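You operate a simulated robot arm through the tools that you are given. There is no shell and no other tool.

Carry out the task below with a simulated two-armed robot. There is one attempt and no reset: what you move stays moved.

Task
Prime the cabinet's pump with two strokes, then top up the steel tank to FULL.
Fine: Pour from the jug on the side shelf, put it back and shut the tank lid. Set down upright: jug.

Only the result counts: the job must be done as asked and must still hold three seconds after the hand-in. Knocking over, shifting, dropping, spilling or breaking anything else fails it. Lids that push on must go on centred and level and be pressed home; caps that screw on are set level and turned clockwise until they are tight.

Robot
Two 7-joint arms with three-finger grippers on one trunk that stands fixed in place. Base frame: the origin is at the foot of the trunk, x ahead of it, y to its left, z up; the work surface is at about z = 220. Lengths are in mm, angles in rad, forces in N, time in s.
The left shoulder is at [74, 126, 1182], the right one opposite. Each reaches about 939 mm from its shoulder. Payload 2.94 kg a hand.
The TCP of each hand is the grasp point between the finger pads, 30 mm short of the fingertips. In the tool frame z runs along the fingers and y along their closing line. The gripper opens to 128 mm; its body begins 93 mm behind the TCP.
Orientation is that of the tool frame in the base frame, as [roll, pitch, yaw] about the fixed x, y, z axes, in that order (R = Rz(yaw) Ry(pitch) Rx(roll)). With the fingers straight down and closing along the base's y, the tool's x points along the base's -x, its y along +y and its z along -z.

Tools
- The arms move only by the tool play_rows. It takes "left_motion", "right_motion" or both (then of equal length, played together; a hand with none holds still); each is one flat list of numbers, 7 for each row, row after row: the shift along the tool's x, y, z in mm, then the turn, a rotation vector about the tool's x, y, z in degrees, then the opening, from 0 (shut) to 1 (fully open). In form: [dx, dy, dz, ax, ay, az, jaw, dx, dy, dz, ax, ay, az, jaw, ...]. A call has 1 to 20 rows; each row is the pose to reach, as a shift and turn from the pose commanded when the call began, along the tool's axes at that moment. A row lasts 0.2 s, in which the tool goes at most 50 mm and 0.15 rad; a call with a longer step from one row to the next is refused whole, and so is a gripper value outside its range. A pose out of reach is approached as far as the arm can. The call stops where the force on the tool passes 90 N (or 10 N more than at its start, if that is more) or the arm is blocked; 0.2 s more then pass. The fingers move at their own pace (about 84.2 mm/s each) and stop on an object; they squeeze with about 21 N. The grip force told is the motor's: it shows also when the fingers shut on nothing. Time passes only in rows, and 0.2 s behind the last, so rows that repeat a pose let the fingers close. It gives the time, the measured TCP pose, the force on the tool (base axes), the opening and the grip force at its end, in the units of the frame above (readings bear some noise), with the torque about the TCP (base axes, N m) and any sound that the robot's microphone picked up.
- Cameras (640 x 400 px; columns grow to the right, rows downward): "scene" is now at [185.5, 26.6, 1354.7]; the picture's right is [0.29, -0.96, 0.00], its down [-0.49, -0.15, -0.86] and it looks along [0.82, 0.25, -0.52] (base axes); focal length 214 px, centre (320, 200). "left" rides on the left gripper at [69, 15, -120] in its tool frame; the picture's right is [-0.21, 0.98, 0.00], its down [-0.82, -0.18, -0.54] and it looks along [-0.53, -0.12, 0.84] (tool axes); focal length 251 px, centre (320, 200). "right" rides on the right gripper at [69, -15, -120] in its tool frame; the picture's right is [0.21, 0.98, 0.00], its down [-0.82, 0.18, -0.54] and it looks along [-0.53, 0.12, 0.84] (tool axes); focal length 251 px, centre (320, 200). There is no depth. A picture from a camera that has moved, and an enlarged one, comes with that camera's place and axes in the base frame and with its lens. The place of the scene camera against the robot may be out by one fixed shift of up to 18 mm in any direction.
- camera(camera): a new picture of that camera. It takes no simulated time.
- move_column(by): moves the trunk up (or, below 0, down) by that many mm; the arms and the scene camera ride with it, the base frame stays. It gives what a move gives, with no picture.
- turn_head(pan, tilt): turns the head with the scene camera to pan (to the left, within 1.396 rad either way) and tilt (down, from -0.506 to 1.204), counted from straight ahead of the robot (the tilt from the chest, where the trunk bows). It gives what a move gives.
- close_up(camera, box): a new picture of the part [left, top, right, bottom] of that camera's present view, enlarged. It takes no simulated time.
- close_job(): hands the job in; it is judged then, once.

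Nothing tells you positions but the pictures and the camera data. Unless the task says otherwise, let go and move clear before handing in.

The tools are called after "Request:" as name(argument=value, ...) on one line, values as JSON. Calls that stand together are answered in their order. play_rows: Moves the arms, as the interface text tells. Its arguments: {"type":"object","properties":{"left_motion":{"type":"array"},"right_motion":{"type":"array"}},"required":[]} The other tools are called the same way: move_column (by) moves the trunk up or down; turn_head (pan, tilt) turns the head that bears the scene camera; camera (camera) takes a picture; close_up (camera, box) takes an enlarged picture of a part of a camera's view; close_job () hands the job in.

At the start:

```text
clock: 0.0
left_tcp_pos: [404.4, 274.0, 1252.2]
left_tool_rot: [3.139, -0.001, -3.141]
left_contact_force: [-0.5, -0.3, -0.3]
left_ft_torque: [-0.03, -0.01, 0.0]
left_width: 128.0
left_grip_force: 0.0
right_tcp_pos: [516.2, -144.2, 1241.9]
right_tool_rot: [3.139, -0.001, 3.14]
right_contact_force: [-0.6, 0.1, 0.5]
right_ft_torque: [0.01, -0.05, 0.02]
right_width: 128.2
right_grip_force: 0.0
trunk travel left (down, up): [-400.0, 147.0]
head pan, tilt (commanded): [0.293, 0.543]
```

scene: 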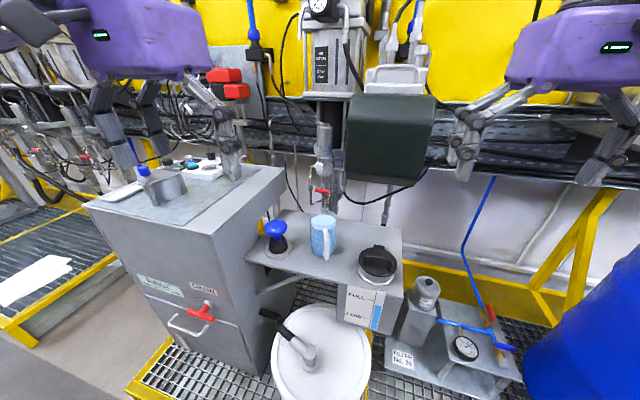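
right: 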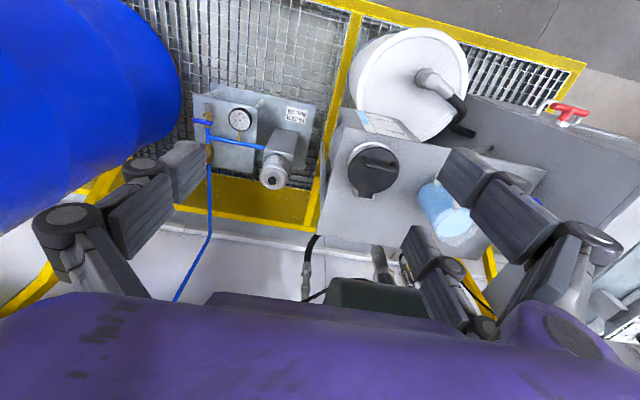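
left: 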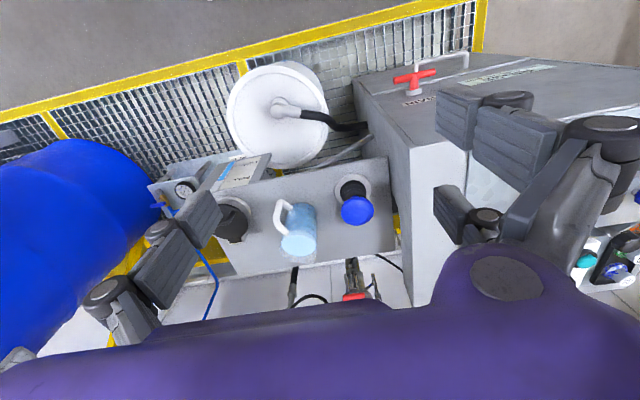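

I see a cabinet with a blue mushroom knob (probably the pump primer), a light-blue jug on a side shelf, a black screw/hinged lid on the steel tank with a FULL/LOW gauge. I'll look closer before moving anything.

Request:
close_up(camera="scene", box=[230, 190, 430, 340])

Request:
close_up(camera="scene", box=[80, 130, 300, 270])

Request:
close_up(camera="scene", box=[120, 260, 440, 400])

Request:
close_up(camera="right", box=[320, 80, 560, 260])

Request:
close_up(camera="left", box=[190, 130, 410, 270])

```text
2.67 times, centred on (330, 265) of scene
camera zoom: at [185.5, 26.6, 1354.7], right [0.29, -0.96, 0.0], down [-0.49, -0.15, -0.86], along [0.82, 0.25, -0.52], focal length 572 px, centre (293, 27)
```

zoom: 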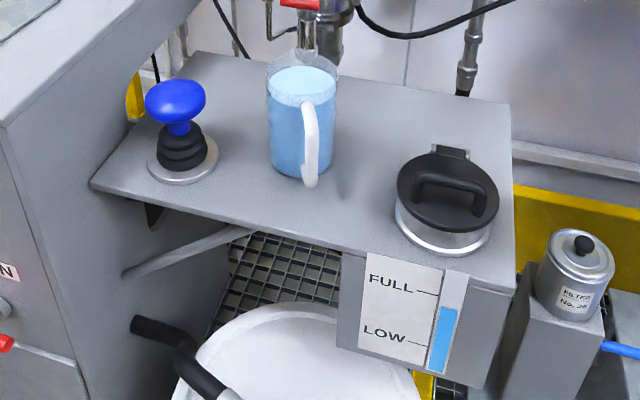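

```text
2.86 times, centred on (190, 200) of scene
camera zoom: at [185.5, 26.6, 1354.7], right [0.29, -0.96, 0.0], down [-0.49, -0.15, -0.86], along [0.82, 0.25, -0.52], focal length 613 px, centre (691, 200)
```

zoom: 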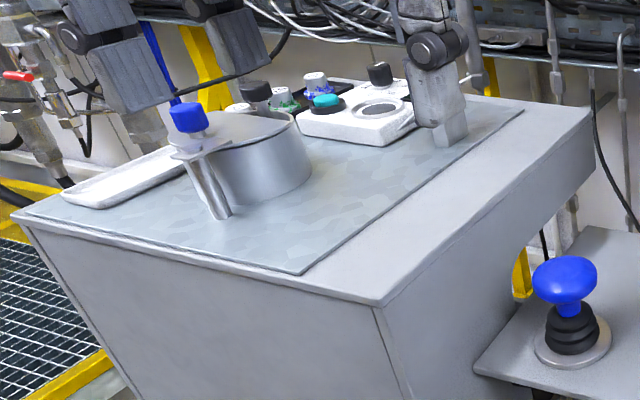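

```text
2.00 times, centred on (280, 330) of scene
camera zoom: at [185.5, 26.6, 1354.7], right [0.29, -0.96, 0.0], down [-0.49, -0.15, -0.86], along [0.82, 0.25, -0.52], focal length 429 px, centre (400, -60)
```

zoom: 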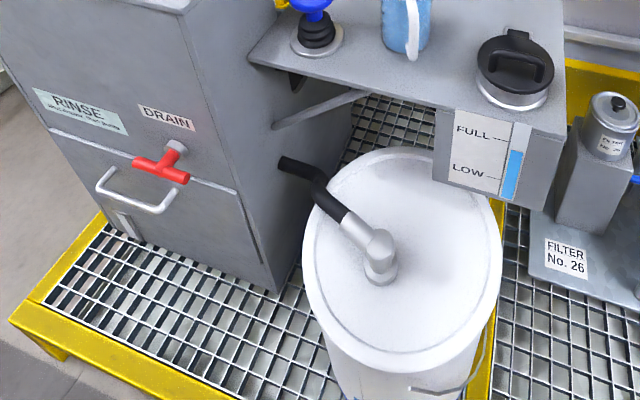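

```text
2.22 times, centred on (440, 170) of right
camera zoom: at [446.6, -160.0, 1363.2], right [-0.21, 0.98, 0.0], down [0.82, 0.18, 0.54], along [0.53, 0.12, -0.84], focal length 559 px, centre (53, 267)
```

zoom: 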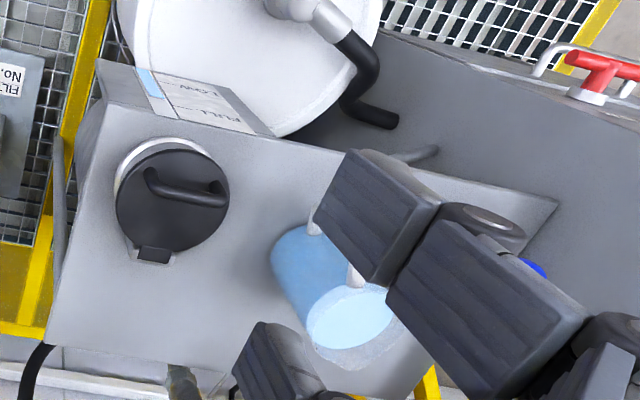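

```text
2.86 times, centred on (300, 200) of left
camera zoom: at [335.6, 289.1, 1372.2], right [0.21, 0.98, 0.0], down [0.82, -0.18, 0.54], along [0.53, -0.11, -0.84], focal length 718 px, centre (377, 200)
```

zoom: 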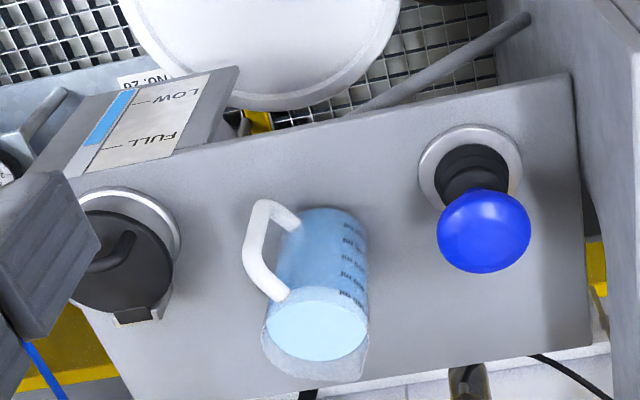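

The pump knob appears near [634, 301, 955], the jug near [690, 173] on a shelf at z≈830, and the hinged black tank lid near [641, -8, 890]. I'll move both hands a little to get a second view for triangulating.

Request:
play_rows(left_motion=[-36, 6, 25, 0, 0, 0, 1, -73, 13, 51, 0, 0, 0, 1, -110, 20, 76, 0, 0, 0, 1, -146, 26, 102, 0, 0, 0, 1], right_motion=[-4, 21, 28, 0, 0, 0, 1, -7, 42, 56, 0, 0, 0, 1, -10, 63, 84, 0, 0, 0, 1, -14, 84, 112, 0, 0, 0, 1])

Request:
camera(camera="left")

Request:
camera(camera="right")

Request:
camera(camera="scene")

```text
clock: 1.0
left_tcp_pos: [554.2, 298.5, 1152.5]
left_tool_rot: [3.139, -0.002, -3.141]
left_contact_force: [1.3, 0.0, 0.5]
left_ft_torque: [-0.01, 0.07, -0.01]
left_width: 128.0
left_grip_force: 0.0
right_tcp_pos: [531.6, -59.4, 1127.9]
right_tool_rot: [3.141, -0.001, 3.14]
right_contact_force: [0.4, 0.5, 0.0]
right_ft_torque: [-0.02, 0.06, 0.0]
right_width: 127.9
right_grip_force: 0.1
trunk travel left (down, up): [-400.0, 147.0]
head pan, tilt (commanded): [0.293, 0.543]
```

```text
taken
camera left: at [485.6, 314.3, 1272.0], right [0.21, 0.98, 0.0], down [0.82, -0.18, 0.54], along [0.53, -0.11, -0.84], focal length 251 px, centre (320, 200)
```

left: 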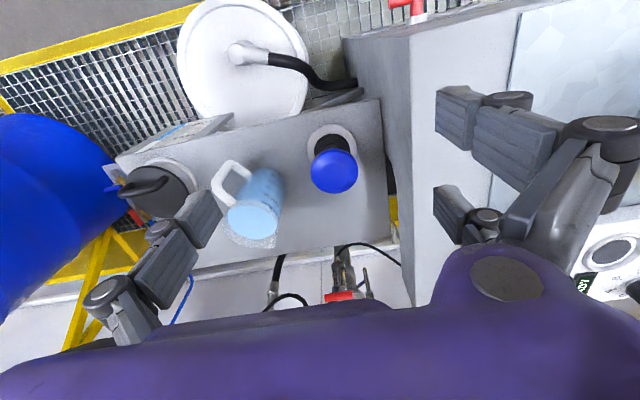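

```text
taken
camera right: at [463.9, -74.1, 1248.0], right [-0.21, 0.98, 0.0], down [0.82, 0.18, 0.54], along [0.53, 0.12, -0.84], focal length 251 px, centre (320, 200)
```

right: 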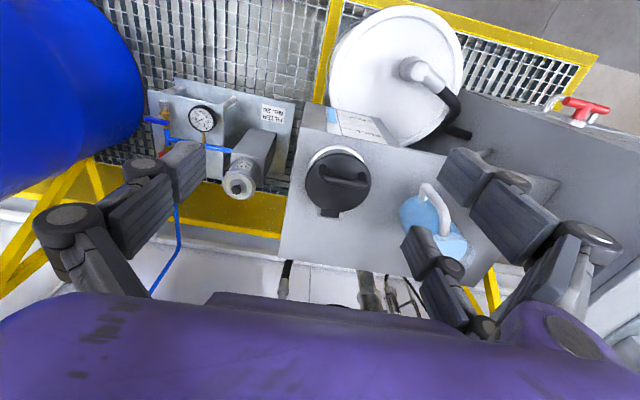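

```text
taken
camera scene: at [188.3, 27.6, 1354.1], right [0.29, -0.96, 0.0], down [-0.5, -0.15, -0.86], along [0.82, 0.25, -0.52], focal length 214 px, centre (320, 200)
```

scene: 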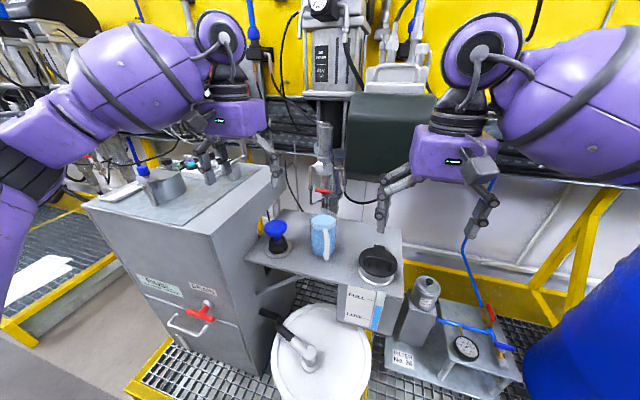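

Views are clear; I'll enlarge them to triangulate knob, jug and lid with the wrist cameras.

Request:
close_up(camera="left", box=[200, 90, 400, 250])

Request:
close_up(camera="right", box=[270, 90, 480, 270])

Request:
close_up(camera="scene", box=[240, 195, 420, 335])

Request:
close_up(camera="left", box=[100, 90, 280, 250])

```text
2.50 times, centred on (300, 170) of left
camera zoom: at [485.6, 314.3, 1272.0], right [0.21, 0.98, 0.0], down [0.82, -0.18, 0.54], along [0.53, -0.11, -0.84], focal length 629 px, centre (370, 275)
```

zoom: 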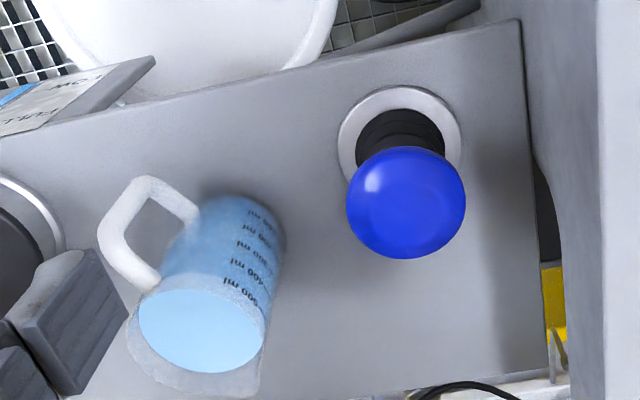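

```text
2.22 times, centred on (375, 180) of right
camera zoom: at [463.9, -74.1, 1248.0], right [-0.21, 0.98, 0.0], down [0.82, 0.18, 0.54], along [0.53, 0.12, -0.84], focal length 559 px, centre (198, 244)
```

zoom: 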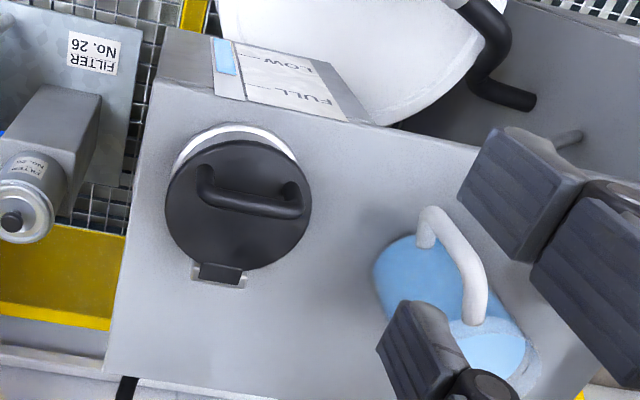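

```text
2.86 times, centred on (330, 265) of scene
camera zoom: at [188.3, 27.6, 1354.1], right [0.29, -0.96, 0.0], down [-0.5, -0.15, -0.86], along [0.82, 0.25, -0.52], focal length 613 px, centre (291, 14)
```

zoom: 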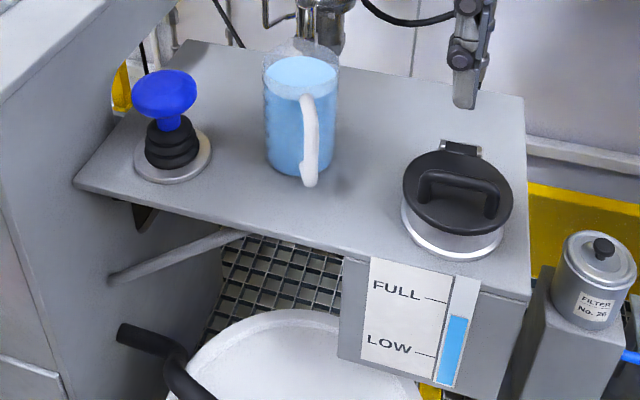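

```text
2.50 times, centred on (190, 170) of left
camera zoom: at [485.6, 314.3, 1272.0], right [0.21, 0.98, 0.0], down [0.82, -0.18, 0.54], along [0.53, -0.11, -0.84], focal length 629 px, centre (645, 275)
```

zoom: 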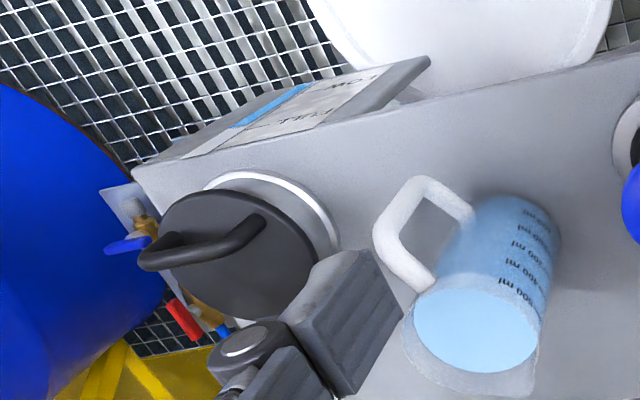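

Triangulation puts the knob at about [650, 301, 945], the shelf top at z≈850, the jug axis at [691, 166] with its handle pointing to azimuth ≈ -150°, and the lid top at [645, -6, 901] with its hinge on the far side. Before pressing anything I'll check the cabinet top for another candidate pump.

Request:
turn_head(pan=0.6, tilt=0.6)

Request:
camera(camera="scene")

Request:
close_up(camera="scene", box=[160, 120, 360, 260])

Request:
close_up(camera="scene", box=[200, 240, 420, 400])

```text
clock: 1.8
left_tcp_pos: [550.5, 297.3, 1153.9]
left_tool_rot: [3.14, 0.001, 3.141]
left_contact_force: [-0.1, -0.4, 0.4]
left_ft_torque: [0.02, -0.01, 0.0]
left_width: 127.8
left_grip_force: 0.1
right_tcp_pos: [529.5, -59.9, 1128.8]
right_tool_rot: [3.139, 0.0, 3.139]
right_contact_force: [0.0, -0.3, -0.5]
right_ft_torque: [0.02, -0.03, 0.01]
right_width: 127.9
right_grip_force: 0.1
trunk travel left (down, up): [-400.0, 147.0]
head pan, tilt (commanded): [0.6, 0.6]
```

```text
taken
camera scene: at [172.3, 50.5, 1349.5], right [0.56, -0.83, 0.0], down [-0.47, -0.32, -0.83], along [0.68, 0.47, -0.56], focal length 214 px, centre (320, 200)
```

scene: 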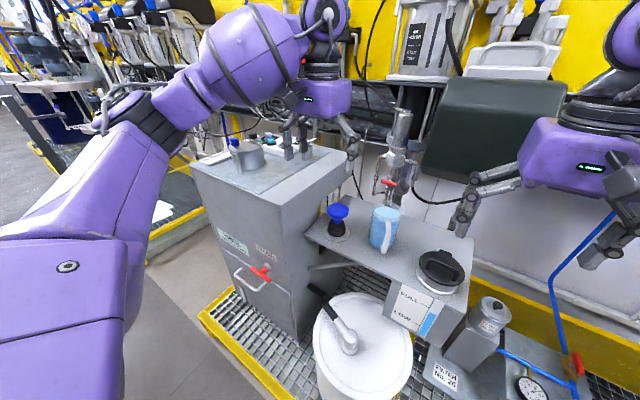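

```text
2.86 times, centred on (260, 190) of scene
camera zoom: at [172.3, 50.5, 1349.5], right [0.56, -0.83, 0.0], down [-0.47, -0.32, -0.83], along [0.68, 0.47, -0.56], focal length 613 px, centre (491, 229)
```

zoom: 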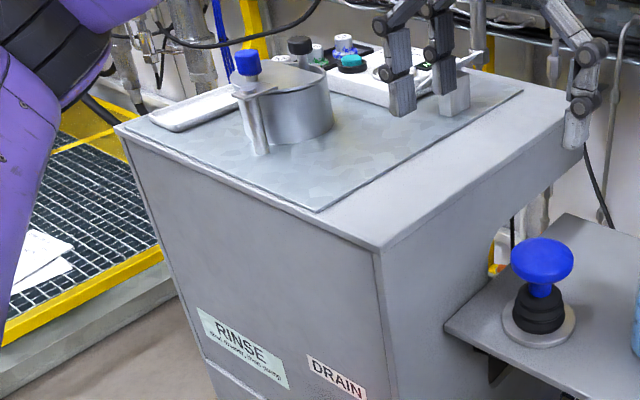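

```text
2.50 times, centred on (310, 320) of scene
camera zoom: at [172.3, 50.5, 1349.5], right [0.56, -0.83, 0.0], down [-0.47, -0.32, -0.83], along [0.68, 0.47, -0.56], focal length 536 px, centre (345, -100)
```

zoom: 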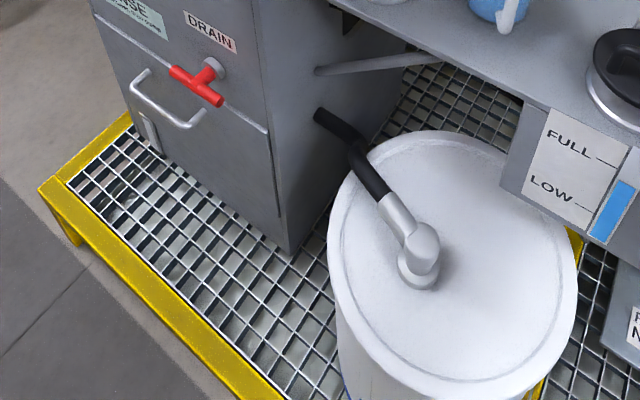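

The blue mushroom with bellows is the likely pump; I'll read the small print on the RINSE label to be sure.

Request:
close_up(camera="scene", box=[218, 222, 258, 262])

Request:
close_up(camera="scene", box=[215, 225, 285, 295])

Request:
close_up(camera="scene", box=[310, 185, 410, 255])

Request:
close_up(camera="scene", box=[380, 230, 480, 340])

```text
10.00 times, centred on (238, 242) of scene
camera zoom: at [172.3, 50.5, 1349.5], right [0.56, -0.83, 0.0], down [-0.47, -0.32, -0.83], along [0.68, 0.47, -0.56], focal length 2145 px, centre (1140, -220)
```

zoom: 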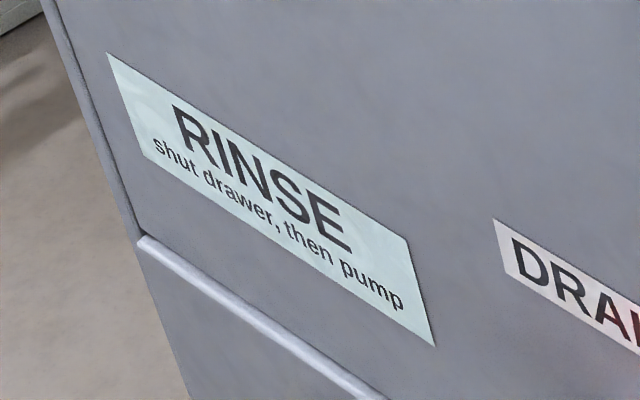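

```text
5.71 times, centred on (250, 260) of scene
camera zoom: at [172.3, 50.5, 1349.5], right [0.56, -0.83, 0.0], down [-0.47, -0.32, -0.83], along [0.68, 0.47, -0.56], focal length 1226 px, centre (720, -143)
```

zoom: 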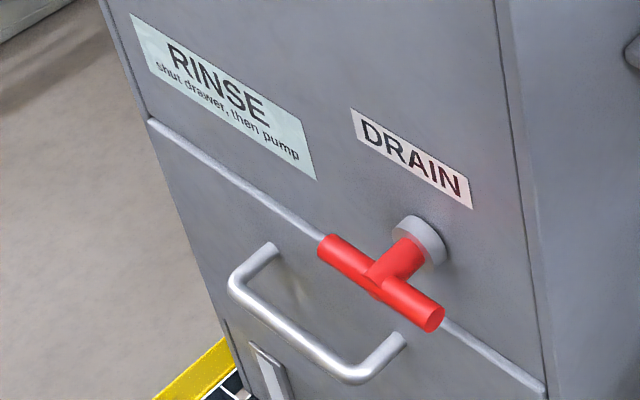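

```text
5.71 times, centred on (360, 220) of scene
camera zoom: at [172.3, 50.5, 1349.5], right [0.56, -0.83, 0.0], down [-0.47, -0.32, -0.83], along [0.68, 0.47, -0.56], focal length 1226 px, centre (91, 86)
```

zoom: 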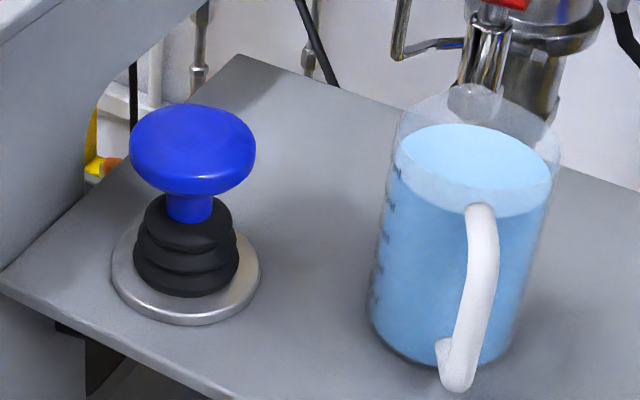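

```text
3.64 times, centred on (430, 285) of scene
camera zoom: at [172.3, 50.5, 1349.5], right [0.56, -0.83, 0.0], down [-0.47, -0.32, -0.83], along [0.68, 0.47, -0.56], focal length 780 px, centre (-80, -109)
```

zoom: 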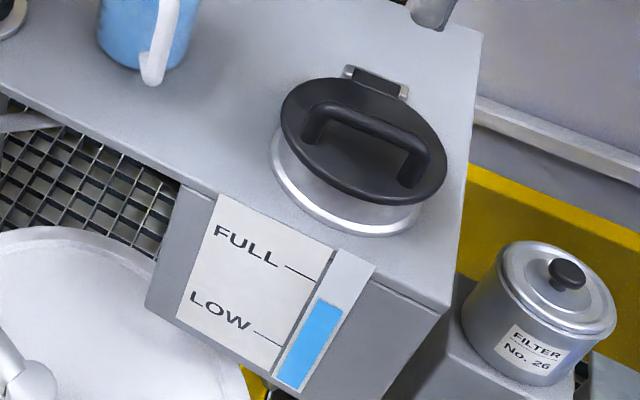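

The label says "shut drawer, then pump", so I'll check whether the drawer is truly shut.

Request:
turn_head(pan=0.8, tilt=0.9)

Request:
camera(camera="scene")

Request:
close_up(camera="scene", box=[240, 120, 440, 320])

```text
clock: 2.6
left_tcp_pos: [550.6, 298.4, 1155.0]
left_tool_rot: [3.14, 0.003, 3.141]
left_contact_force: [-0.7, -0.8, 0.3]
left_ft_torque: [-0.04, 0.0, -0.01]
left_width: 128.0
left_grip_force: 0.0
right_tcp_pos: [529.7, -60.7, 1129.6]
right_tool_rot: [3.139, -0.001, 3.138]
right_contact_force: [-0.4, 0.7, -0.5]
right_ft_torque: [0.01, 0.01, 0.02]
right_width: 127.9
right_grip_force: 0.0
trunk travel left (down, up): [-400.0, 147.0]
head pan, tilt (commanded): [0.799, 0.901]
```

```text
taken
camera scene: at [156.9, 54.7, 1330.0], right [0.68, -0.73, 0.0], down [-0.54, -0.51, -0.67], along [0.49, 0.46, -0.74], focal length 214 px, centre (320, 200)
```

scene: 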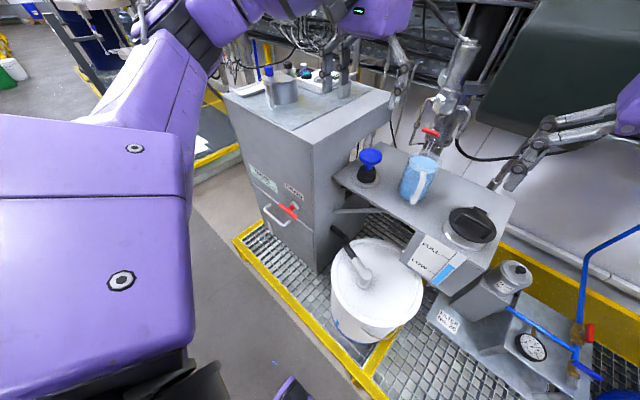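

```text
2.00 times, centred on (340, 220) of scene
camera zoom: at [156.9, 54.7, 1330.0], right [0.68, -0.73, 0.0], down [-0.54, -0.51, -0.67], along [0.49, 0.46, -0.74], focal length 429 px, centre (280, 160)
```

zoom: 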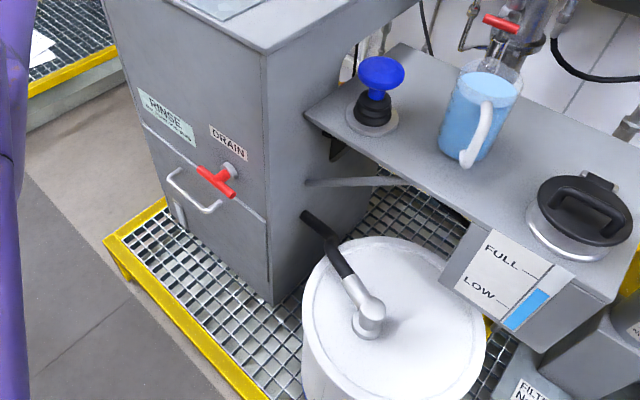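

The drawer is flush shut. Next I close the left fingers and bring the fist above the pump knob at about [650, 301], well clear of the cabinet side.

Request:
play_rows(left_motion=[-33, 0, 10, 0, 0, 0, 0, -66, 1, 30, 0, 0, 0, 0, -100, 1, 55, 0, 0, 0, 0, -100, 1, 85, 0, 0, 0, 0, -100, 1, 100, 0, 0, 0, 0])

Request:
turn_head(pan=0.4, tilt=0.6)

Request:
camera(camera="scene")

Request:
camera(camera="left")

```text
clock: 3.8
left_tcp_pos: [650.5, 300.1, 1053.7]
left_tool_rot: [3.14, 0.001, -3.14]
left_contact_force: [-0.3, 0.1, -0.1]
left_ft_torque: [-0.02, 0.0, -0.01]
left_width: 0.0
left_grip_force: 2.7
right_tcp_pos: [529.3, -60.1, 1128.8]
right_tool_rot: [3.141, -0.001, 3.14]
right_contact_force: [0.1, -0.1, -1.1]
right_ft_torque: [0.01, 0.03, -0.03]
right_width: 128.3
right_grip_force: 0.0
trunk travel left (down, up): [-400.0, 147.0]
head pan, tilt (commanded): [0.799, 0.901]
```

```text
clock: 4.7
left_tcp_pos: [649.4, 300.0, 1053.8]
left_tool_rot: [3.14, -0.001, 3.141]
left_contact_force: [0.2, 0.6, 0.3]
left_ft_torque: [-0.01, 0.02, -0.04]
left_width: 0.0
left_grip_force: 2.4
right_tcp_pos: [529.7, -61.3, 1128.7]
right_tool_rot: [3.14, -0.001, 3.14]
right_contact_force: [0.3, 0.4, -0.3]
right_ft_torque: [-0.02, 0.02, 0.01]
right_width: 127.9
right_grip_force: 0.0
trunk travel left (down, up): [-400.0, 147.0]
head pan, tilt (commanded): [0.4, 0.6]
```

```text
taken
camera scene: at [180.7, 35.2, 1349.4], right [0.39, -0.92, 0.0], down [-0.52, -0.22, -0.82], along [0.76, 0.32, -0.57], focal length 214 px, centre (320, 200)
```

scene: 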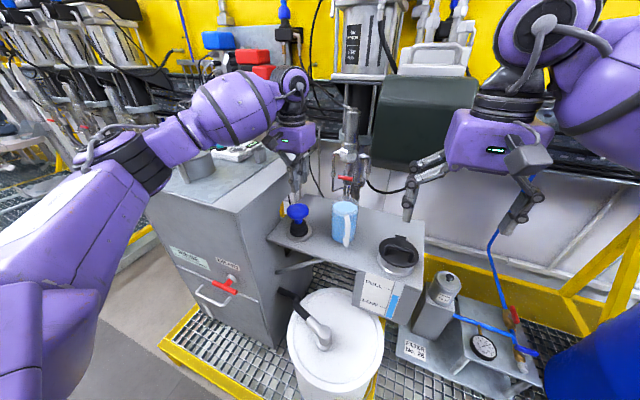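

```text
taken
camera left: at [581.7, 315.6, 1173.1], right [0.21, 0.98, 0.0], down [0.82, -0.18, 0.54], along [0.53, -0.11, -0.84], focal length 251 px, centre (320, 200)
```

left: 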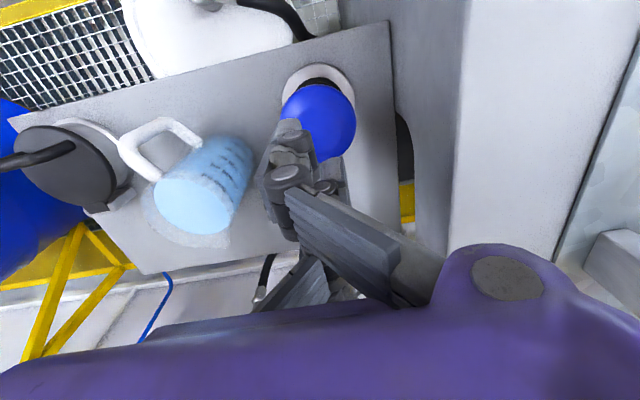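

Request:
close_up(camera="left", box=[220, 50, 420, 250])

Request:
close_up(camera="scene", box=[250, 130, 350, 250])

```text
2.00 times, centred on (320, 150) of left
camera zoom: at [581.7, 315.6, 1173.1], right [0.21, 0.98, 0.0], down [0.82, -0.18, 0.54], along [0.53, -0.11, -0.84], focal length 503 px, centre (320, 300)
```

zoom: 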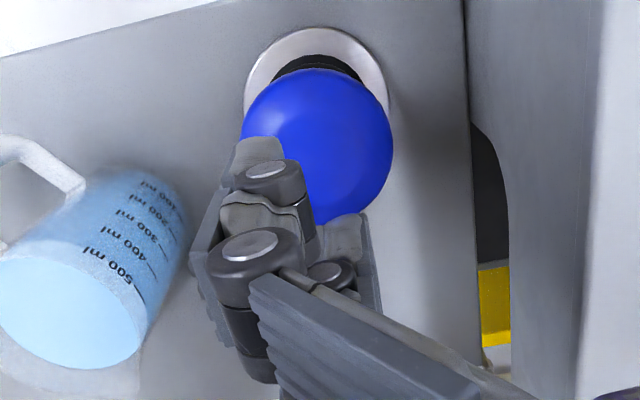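

```text
3.33 times, centred on (300, 190) of scene
camera zoom: at [180.7, 35.2, 1349.4], right [0.39, -0.92, 0.0], down [-0.52, -0.22, -0.82], along [0.76, 0.32, -0.57], focal length 715 px, centre (387, 233)
```

zoom: 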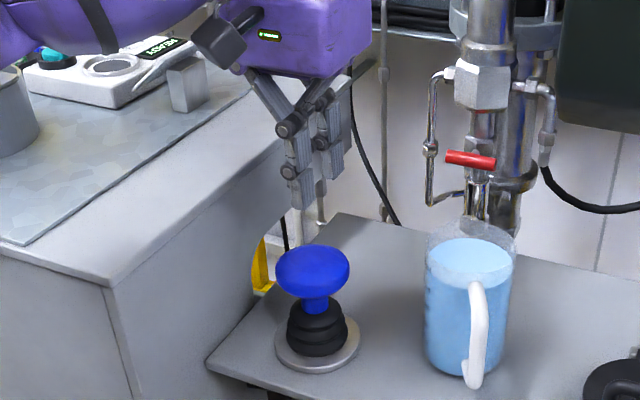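

The fist is centred over the knob with tips about 50 mm above it. I press down gently in small rows and watch the force.

Request:
play_rows(left_motion=[3, -1, 15, 0, 0, 0, 0, 3, -1, 30, 0, 0, 0, 0, 3, -1, 40, 0, 0, 0, 0, 3, -1, 50, 0, 0, 0, 0, 3, -1, 56, 0, 0, 0, 0, 3, -1, 62, 0, 0, 0, 0])

Request:
close_up(camera="scene", box=[250, 130, 350, 250])

```text
clock: 6.1
left_tcp_pos: [648.1, 298.3, 989.1]
left_tool_rot: [3.139, -0.001, 3.141]
left_contact_force: [0.7, 0.2, 0.4]
left_ft_torque: [-0.03, 0.02, 0.02]
left_width: 0.0
left_grip_force: 3.3
right_tcp_pos: [530.2, -60.0, 1128.1]
right_tool_rot: [3.14, -0.001, 3.139]
right_contact_force: [0.3, -0.9, -0.9]
right_ft_torque: [-0.01, -0.02, -0.04]
right_width: 128.0
right_grip_force: 0.0
trunk travel left (down, up): [-400.0, 147.0]
head pan, tilt (commanded): [0.4, 0.6]
```

```text
3.33 times, centred on (300, 190) of scene
camera zoom: at [180.9, 35.2, 1349.5], right [0.39, -0.92, 0.0], down [-0.52, -0.22, -0.83], along [0.76, 0.32, -0.56], focal length 715 px, centre (387, 233)
```

zoom: 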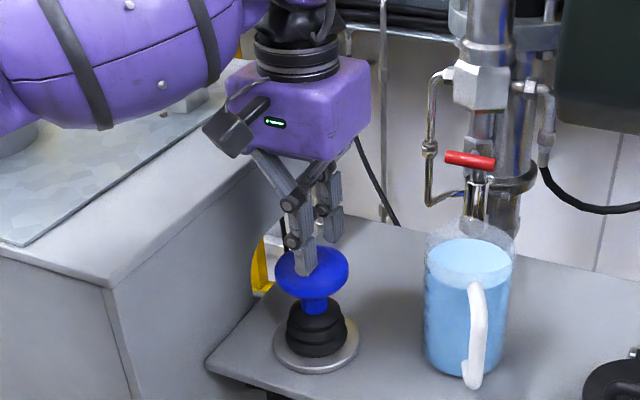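

No contact yet with the tips at z≈959; I continue down in small steps.

Request:
play_rows(left_motion=[0, 0, 5, 0, 0, 0, 0, 0, 0, 10, 0, 0, 0, 0, 0, 0, 15, 0, 0, 0, 0, 0, 0, 20, 0, 0, 0, 0, 0, 0, 25, 0, 0, 0, 0])

Request:
close_up(camera="scene", box=[250, 130, 350, 250])

```text
clock: 7.3
left_tcp_pos: [646.4, 299.4, 965.5]
left_tool_rot: [3.139, 0.003, -3.141]
left_contact_force: [-3.4, 0.3, 5.3]
left_ft_torque: [-0.05, 0.13, -0.03]
left_width: 6.1
left_grip_force: 3.2
right_tcp_pos: [530.3, -60.2, 1129.5]
right_tool_rot: [3.14, 0.003, 3.139]
right_contact_force: [0.4, 0.1, 0.0]
right_ft_torque: [0.0, 0.0, 0.03]
right_width: 128.0
right_grip_force: 0.1
trunk travel left (down, up): [-400.0, 147.0]
head pan, tilt (commanded): [0.4, 0.6]
```

```text
3.33 times, centred on (300, 190) of scene
camera zoom: at [179.9, 34.8, 1349.7], right [0.39, -0.92, 0.0], down [-0.52, -0.22, -0.83], along [0.76, 0.32, -0.56], focal length 715 px, centre (387, 233)
```

zoom: 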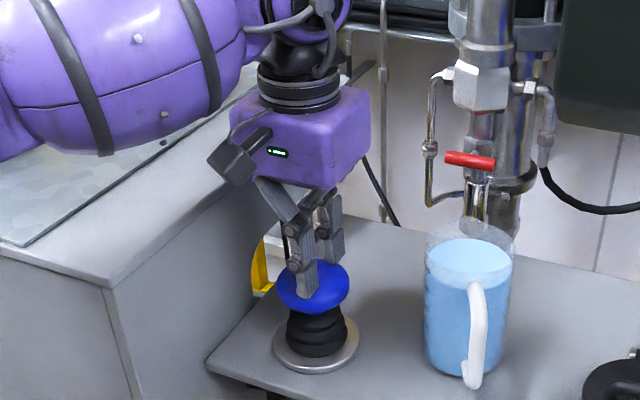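

The knob is moving down with about 5 N, so the plunger is being stroked. I keep pressing to find the end of the stroke.

Request:
play_rows(left_motion=[0, 0, 5, 0, 0, 0, 0, 0, 0, 10, 0, 0, 0, 0, 0, 0, 15, 0, 0, 0, 0, 0, 0, 20, 0, 0, 0, 0])

Request:
close_up(camera="scene", box=[250, 130, 350, 250])

Request:
close_up(camera="left", box=[220, 50, 420, 250])

```text
clock: 8.3
left_tcp_pos: [646.0, 298.7, 949.7]
left_tool_rot: [3.14, 0.009, 3.141]
left_contact_force: [1.7, 4.2, 36.9]
left_ft_torque: [-0.18, 0.89, -0.23]
left_width: 5.8
left_grip_force: 2.7
right_tcp_pos: [526.3, -61.1, 1132.0]
right_tool_rot: [3.14, 0.004, 3.139]
right_contact_force: [0.5, 0.1, 1.7]
right_ft_torque: [-0.02, -0.02, 0.03]
right_width: 127.9
right_grip_force: 0.0
trunk travel left (down, up): [-400.0, 147.0]
head pan, tilt (commanded): [0.4, 0.6]
```

```text
3.33 times, centred on (300, 190) of scene
camera zoom: at [177.7, 34.1, 1350.4], right [0.39, -0.92, 0.0], down [-0.52, -0.22, -0.83], along [0.76, 0.32, -0.56], focal length 715 px, centre (387, 233)
```

zoom: 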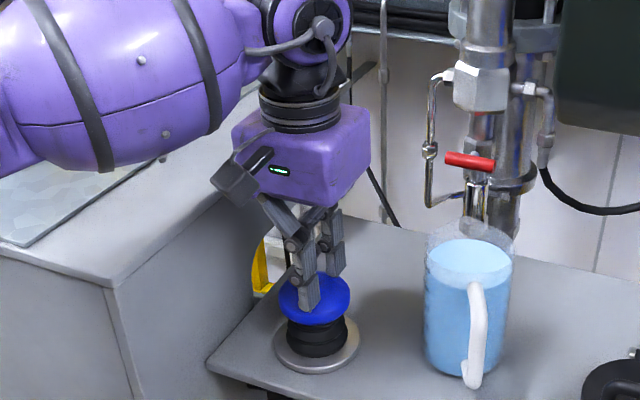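

```text
2.00 times, centred on (320, 150) of left
camera zoom: at [576.7, 315.2, 1069.1], right [0.21, 0.98, 0.0], down [0.82, -0.18, 0.55], along [0.54, -0.11, -0.84], focal length 503 px, centre (320, 300)
```

zoom: 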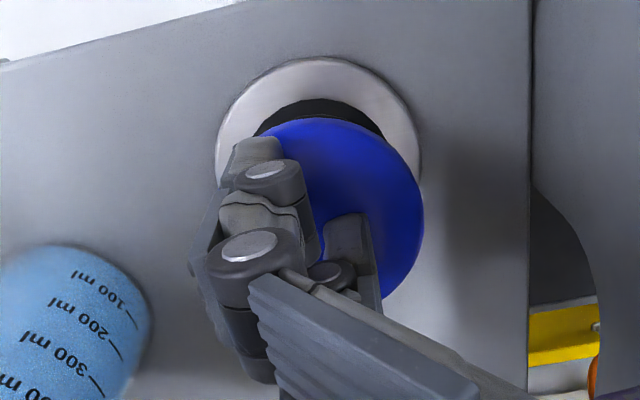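

Force has risen to 37 N, so it's near the bottom of the stroke. I'll press slightly more to be sure it bottoms, then release up fully.

Request:
play_rows(left_motion=[0, 0, 3, 0, 0, 0, 0, 0, 0, 6, 0, 0, 0, 0, 0, 0, 6, 0, 0, 0, 0])

Request:
close_up(camera="scene", box=[250, 130, 350, 250])

```text
clock: 9.1
left_tcp_pos: [646.3, 299.3, 951.1]
left_tool_rot: [-3.14, 0.02, -3.14]
left_contact_force: [3.2, 15.8, 67.4]
left_ft_torque: [-0.35, 1.76, -0.62]
left_width: 6.0
left_grip_force: 3.1
right_tcp_pos: [524.6, -61.3, 1132.0]
right_tool_rot: [3.14, 0.005, 3.139]
right_contact_force: [0.3, 0.1, 0.5]
right_ft_torque: [-0.02, 0.02, 0.04]
right_width: 128.0
right_grip_force: 0.0
trunk travel left (down, up): [-400.0, 147.0]
head pan, tilt (commanded): [0.4, 0.6]
```

```text
3.33 times, centred on (300, 190) of scene
camera zoom: at [175.1, 34.1, 1350.6], right [0.39, -0.92, 0.0], down [-0.52, -0.22, -0.83], along [0.76, 0.32, -0.56], focal length 715 px, centre (387, 233)
```

zoom: 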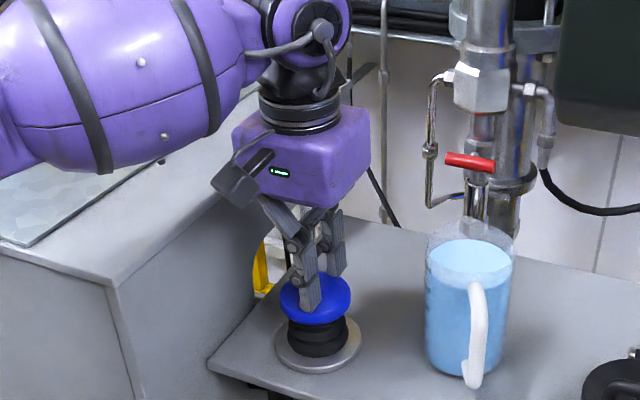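

It is firmly bottomed at 67 N. I release straight up and check that the knob springs back.

Request:
play_rows(left_motion=[0, 0, -6, 0, 0, 0, 0, 0, 0, -16, 0, 0, 0, 0, 0, 0, -28, 0, 0, 0, 0, 0, 0, -42, 0, 0, 0, 0, 0, 0, -58, 0, 0, 0, 0, 0, 0, -64, 0, 0, 0, 0])

Request:
close_up(camera="scene", box=[250, 130, 350, 250])

Request:
close_up(camera="left", box=[220, 50, 420, 250])

```text
clock: 10.5
left_tcp_pos: [647.9, 299.9, 1001.5]
left_tool_rot: [3.14, 0.001, -3.141]
left_contact_force: [0.1, -0.4, 0.1]
left_ft_torque: [-0.01, 0.01, -0.01]
left_width: 0.0
left_grip_force: 3.0
right_tcp_pos: [528.8, -60.3, 1129.1]
right_tool_rot: [3.139, 0.002, 3.138]
right_contact_force: [0.2, -0.2, 0.9]
right_ft_torque: [-0.02, 0.0, 0.02]
right_width: 128.2
right_grip_force: 0.1
trunk travel left (down, up): [-400.0, 147.0]
head pan, tilt (commanded): [0.4, 0.6]
```

```text
3.33 times, centred on (300, 190) of scene
camera zoom: at [180.8, 35.1, 1349.5], right [0.39, -0.92, 0.0], down [-0.52, -0.22, -0.83], along [0.76, 0.32, -0.56], focal length 715 px, centre (387, 233)
```

zoom: 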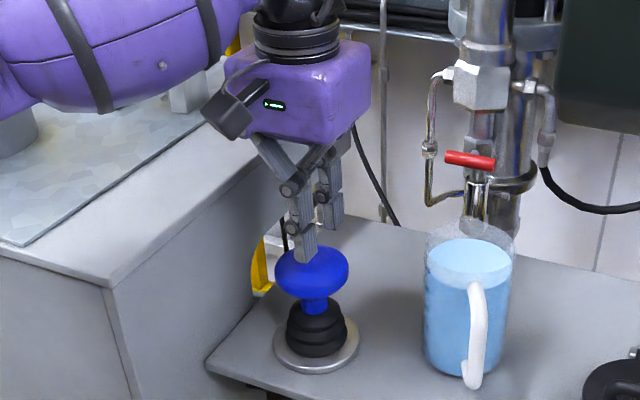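

```text
2.00 times, centred on (320, 150) of left
camera zoom: at [579.7, 315.1, 1122.0], right [0.21, 0.98, 0.0], down [0.82, -0.18, 0.54], along [0.53, -0.11, -0.84], focal length 503 px, centre (320, 300)
```

zoom: 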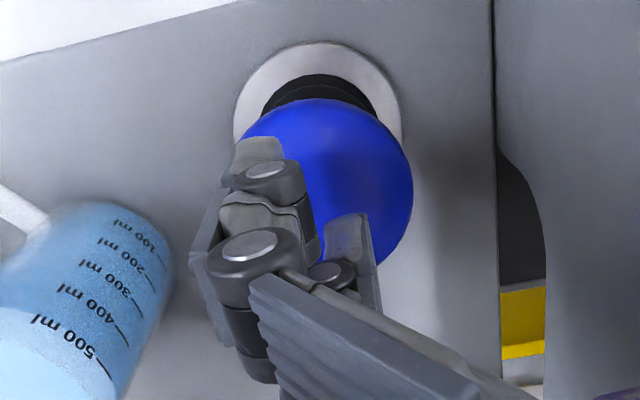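

The knob sprang back up fully. Now the second full stroke, same depth, then rise clear.

Request:
play_rows(left_motion=[0, 0, 12, 0, 0, 0, 0, 0, 0, 24, 0, 0, 0, 0, 0, 0, 34, 0, 0, 0, 0, 0, 0, 42, 0, 0, 0, 0, 0, 0, 50, 0, 0, 0, 0, 0, 0, 57, 0, 0, 0, 0, 0, 0, 63, 0, 0, 0, 0, 0, 0, 64, 0, 0, 0, 0, 0, 0, 64, 0, 0, 0, 0])

Request:
close_up(camera="scene", box=[250, 130, 350, 250])

```text
clock: 12.5
left_tcp_pos: [647.5, 301.3, 950.4]
left_tool_rot: [-3.14, 0.022, -3.14]
left_contact_force: [10.0, 15.3, 67.5]
left_ft_torque: [-0.34, 1.79, -0.43]
left_width: 5.8
left_grip_force: 3.2
right_tcp_pos: [524.6, -60.2, 1131.0]
right_tool_rot: [3.141, 0.004, 3.14]
right_contact_force: [-0.3, -0.2, 0.6]
right_ft_torque: [0.0, 0.01, 0.0]
right_width: 127.8
right_grip_force: 0.0
trunk travel left (down, up): [-400.0, 147.0]
head pan, tilt (commanded): [0.4, 0.6]
```

```text
3.33 times, centred on (300, 190) of scene
camera zoom: at [176.0, 34.2, 1350.5], right [0.39, -0.92, 0.0], down [-0.52, -0.22, -0.83], along [0.76, 0.32, -0.56], focal length 715 px, centre (387, 233)
```

zoom: 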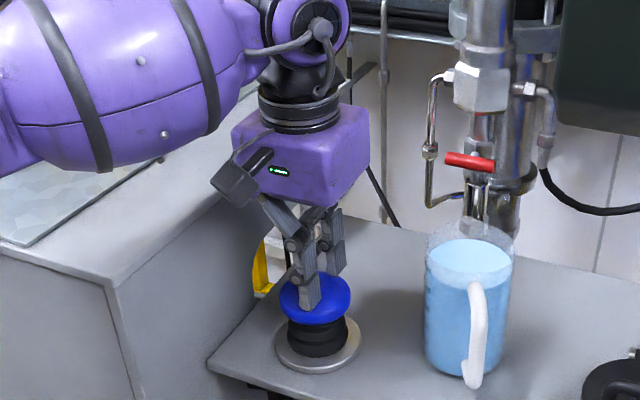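

Second stroke bottomed at the same depth. I release, rise, and back the left hand away.

Request:
play_rows(left_motion=[0, 0, -8, 0, 0, 0, 0, 0, 0, -20, 0, 0, 0, 0, 0, 0, -36, 0, 0, 0, 0, 0, 0, -64, 0, 0, 0, 0, 0, 0, -100, 0, 0, 0, 0, 10, 0, -145, 0, 0, 0, 0, 40, 10, -180, 0, 0, 0, 0, 80, 20, -200, 0, 0, 0, 0, 120, 20, -210, 0, 0, 0, 1])

Request:
camera(camera="scene")

Request:
close_up(camera="scene", box=[250, 180, 350, 260])

Request:
close_up(camera="scene", box=[200, 110, 280, 170])

```text
clock: 14.5
left_tcp_pos: [524.0, 321.8, 1148.6]
left_tool_rot: [3.14, 0.003, 3.141]
left_contact_force: [-0.9, -0.4, 0.2]
left_ft_torque: [0.0, -0.03, 0.0]
left_width: 25.1
left_grip_force: 0.0
right_tcp_pos: [528.9, -59.4, 1129.5]
right_tool_rot: [3.139, 0.002, 3.141]
right_contact_force: [0.0, 0.0, 0.4]
right_ft_torque: [-0.02, -0.05, -0.02]
right_width: 127.9
right_grip_force: 0.1
trunk travel left (down, up): [-400.0, 147.0]
head pan, tilt (commanded): [0.4, 0.6]
```

```text
taken
camera scene: at [179.3, 35.2, 1349.7], right [0.39, -0.92, 0.0], down [-0.52, -0.22, -0.83], along [0.76, 0.32, -0.56], focal length 214 px, centre (320, 200)
```

scene: 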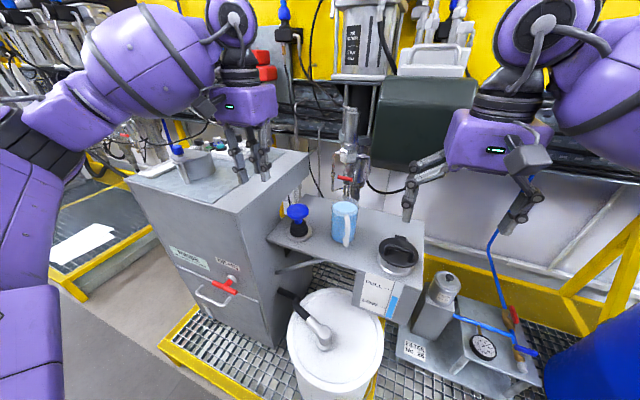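

```text
5.00 times, centred on (300, 220) of scene
camera zoom: at [179.3, 35.2, 1349.7], right [0.39, -0.92, 0.0], down [-0.52, -0.22, -0.83], along [0.76, 0.32, -0.56], focal length 1072 px, centre (420, 100)
```

zoom: 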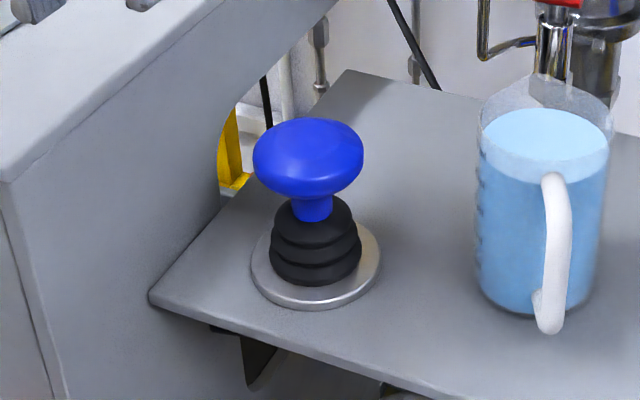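

```text
6.67 times, centred on (240, 140) of scene
camera zoom: at [179.3, 35.2, 1349.7], right [0.39, -0.92, 0.0], down [-0.52, -0.22, -0.83], along [0.76, 0.32, -0.56], focal length 1430 px, centre (853, 600)
```

zoom: 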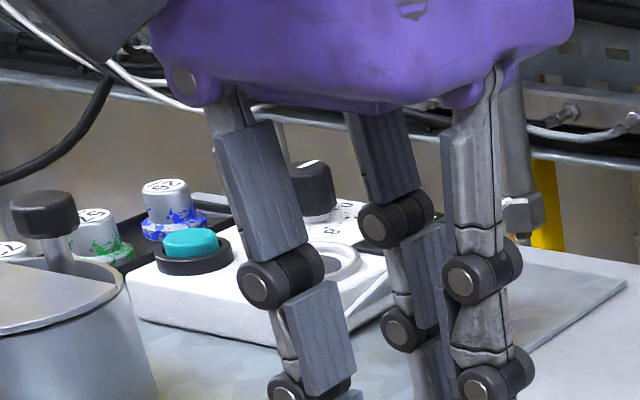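

Both pump strokes are done and the knob stands upright. Next I bring the right hand nearer above the tank lid to see its handle and hinge in detail.

Request:
play_rows(right_motion=[-18, 14, 15, 0, 0, 0, 1, -36, 28, 30, 0, 0, 0, 1, -54, 41, 45, 0, 0, 0, 1, -70, 54, 60, 0, 0, 0, 1])

Request:
camera(camera="right")

Request:
close_up(camera="right", box=[220, 60, 420, 260])

Request:
turn_head(pan=0.1, tilt=0.7)

Request:
camera(camera="scene")

Request:
close_up(camera="scene", box=[270, 150, 410, 290])

```text
clock: 15.5
left_tcp_pos: [528.1, 322.4, 1146.0]
left_tool_rot: [3.14, 0.002, 3.141]
left_contact_force: [0.4, 0.0, 0.0]
left_ft_torque: [-0.03, 0.02, -0.01]
left_width: 128.3
left_grip_force: 0.1
right_tcp_pos: [598.2, -5.7, 1068.8]
right_tool_rot: [-3.141, 0.0, 3.141]
right_contact_force: [0.4, -0.6, -0.1]
right_ft_torque: [-0.02, 0.02, 0.02]
right_width: 128.1
right_grip_force: 0.1
trunk travel left (down, up): [-400.0, 147.0]
head pan, tilt (commanded): [0.4, 0.6]
```

```text
taken
camera right: at [529.7, -21.5, 1190.2], right [-0.21, 0.98, 0.0], down [0.82, 0.18, 0.54], along [0.53, 0.12, -0.84], focal length 251 px, centre (320, 200)
```

right: 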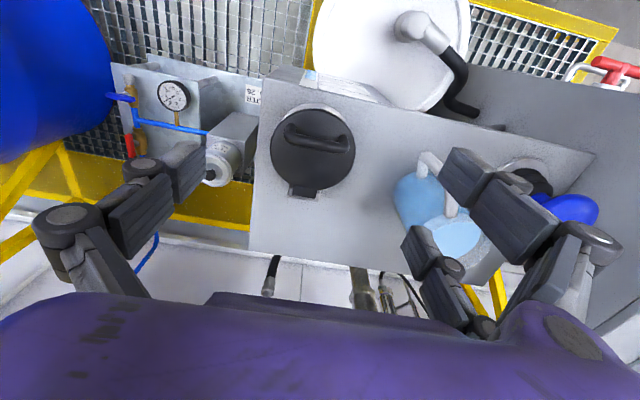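

```text
2.00 times, centred on (320, 160) of right
camera zoom: at [529.7, -21.5, 1190.2], right [-0.21, 0.98, 0.0], down [0.82, 0.18, 0.54], along [0.53, 0.12, -0.84], focal length 503 px, centre (320, 280)
```

zoom: 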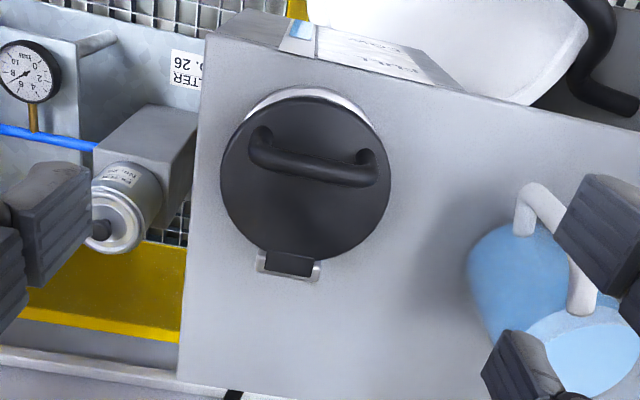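

```text
clock: 16.3
left_tcp_pos: [526.5, 322.3, 1147.0]
left_tool_rot: [3.14, 0.0, 3.141]
left_contact_force: [-0.4, 0.6, -1.0]
left_ft_torque: [0.01, -0.02, -0.01]
left_width: 128.0
left_grip_force: 0.2
right_tcp_pos: [597.1, -7.0, 1070.4]
right_tool_rot: [3.139, 0.0, 3.139]
right_contact_force: [-0.9, -0.2, 0.8]
right_ft_torque: [0.02, 0.01, -0.01]
right_width: 127.9
right_grip_force: 0.1
trunk travel left (down, up): [-400.0, 147.0]
head pan, tilt (commanded): [0.099, 0.7]
```

```text
taken
camera scene: at [183.9, 9.2, 1340.9], right [0.1, -0.99, 0.0], down [-0.64, -0.06, -0.77], along [0.76, 0.08, -0.64], focal length 214 px, centre (320, 200)
```

scene: 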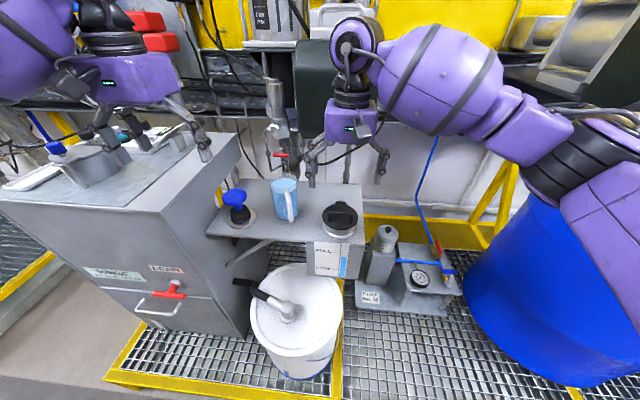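

```text
2.86 times, centred on (340, 220) of scene
camera zoom: at [183.9, 9.2, 1340.9], right [0.1, -0.99, 0.0], down [-0.64, -0.06, -0.77], along [0.76, 0.08, -0.64], focal length 613 px, centre (263, 143)
```

zoom: 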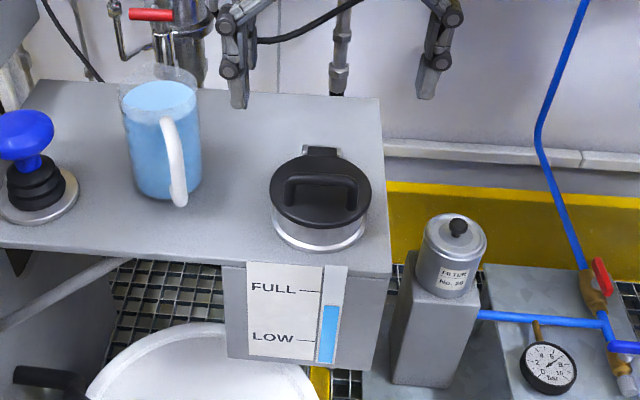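

The lid's bar handle is at about [622, -5, 936], parallel to y, and the hinge is at about [705, -5, 896]. A dark box hangs on the back wall above the lid, so before planning the opening I tilt the left hand up to see how far away it is.

Request:
play_rows(left_motion=[-10, -10, 0, 0, -8.5, 0, 1, -20, -20, 0, 0, -17, 0, 1, -30, -30, 0, 0, -25.5, 0, 1, -40, -40, 0, 0, -34, 0, 1, -50, -50, 0, 0, -42, 0, 1, -50, -60, 0, 0, -50, 0, 1])

Request:
camera(camera="left")

Request:
camera(camera="scene")

```text
clock: 17.7
left_tcp_pos: [577.1, 260.5, 1149.4]
left_tool_rot: [3.14, 0.877, 3.138]
left_contact_force: [0.2, 0.2, 0.8]
left_ft_torque: [0.0, 0.0, -0.04]
left_width: 128.1
left_grip_force: 0.0
right_tcp_pos: [595.9, -7.0, 1071.6]
right_tool_rot: [3.141, 0.001, 3.141]
right_contact_force: [0.6, 0.0, 0.6]
right_ft_torque: [-0.02, -0.01, -0.01]
right_width: 128.1
right_grip_force: 0.2
trunk travel left (down, up): [-400.0, 147.0]
head pan, tilt (commanded): [0.099, 0.7]
```

```text
taken
camera left: at [440.7, 275.1, 1172.5], right [0.14, 0.98, 0.17], down [0.11, -0.18, 0.98], along [0.98, -0.12, -0.13], focal length 251 px, centre (320, 200)
```

left: 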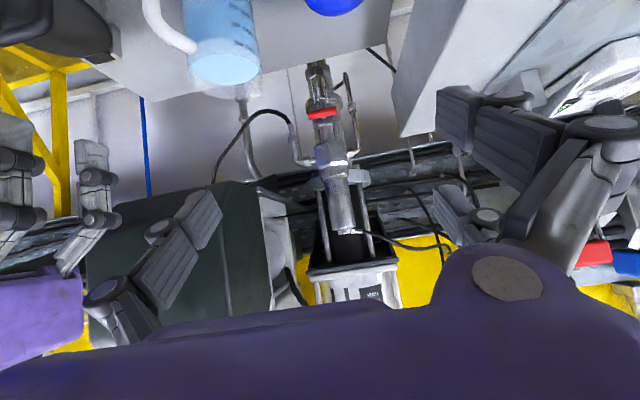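

```text
taken
camera scene: at [183.0, 9.0, 1341.0], right [0.1, -1.0, 0.0], down [-0.64, -0.06, -0.77], along [0.76, 0.08, -0.64], focal length 214 px, centre (320, 200)
```

scene: 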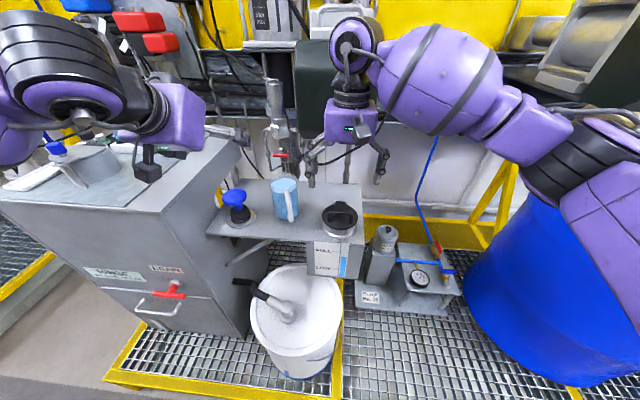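

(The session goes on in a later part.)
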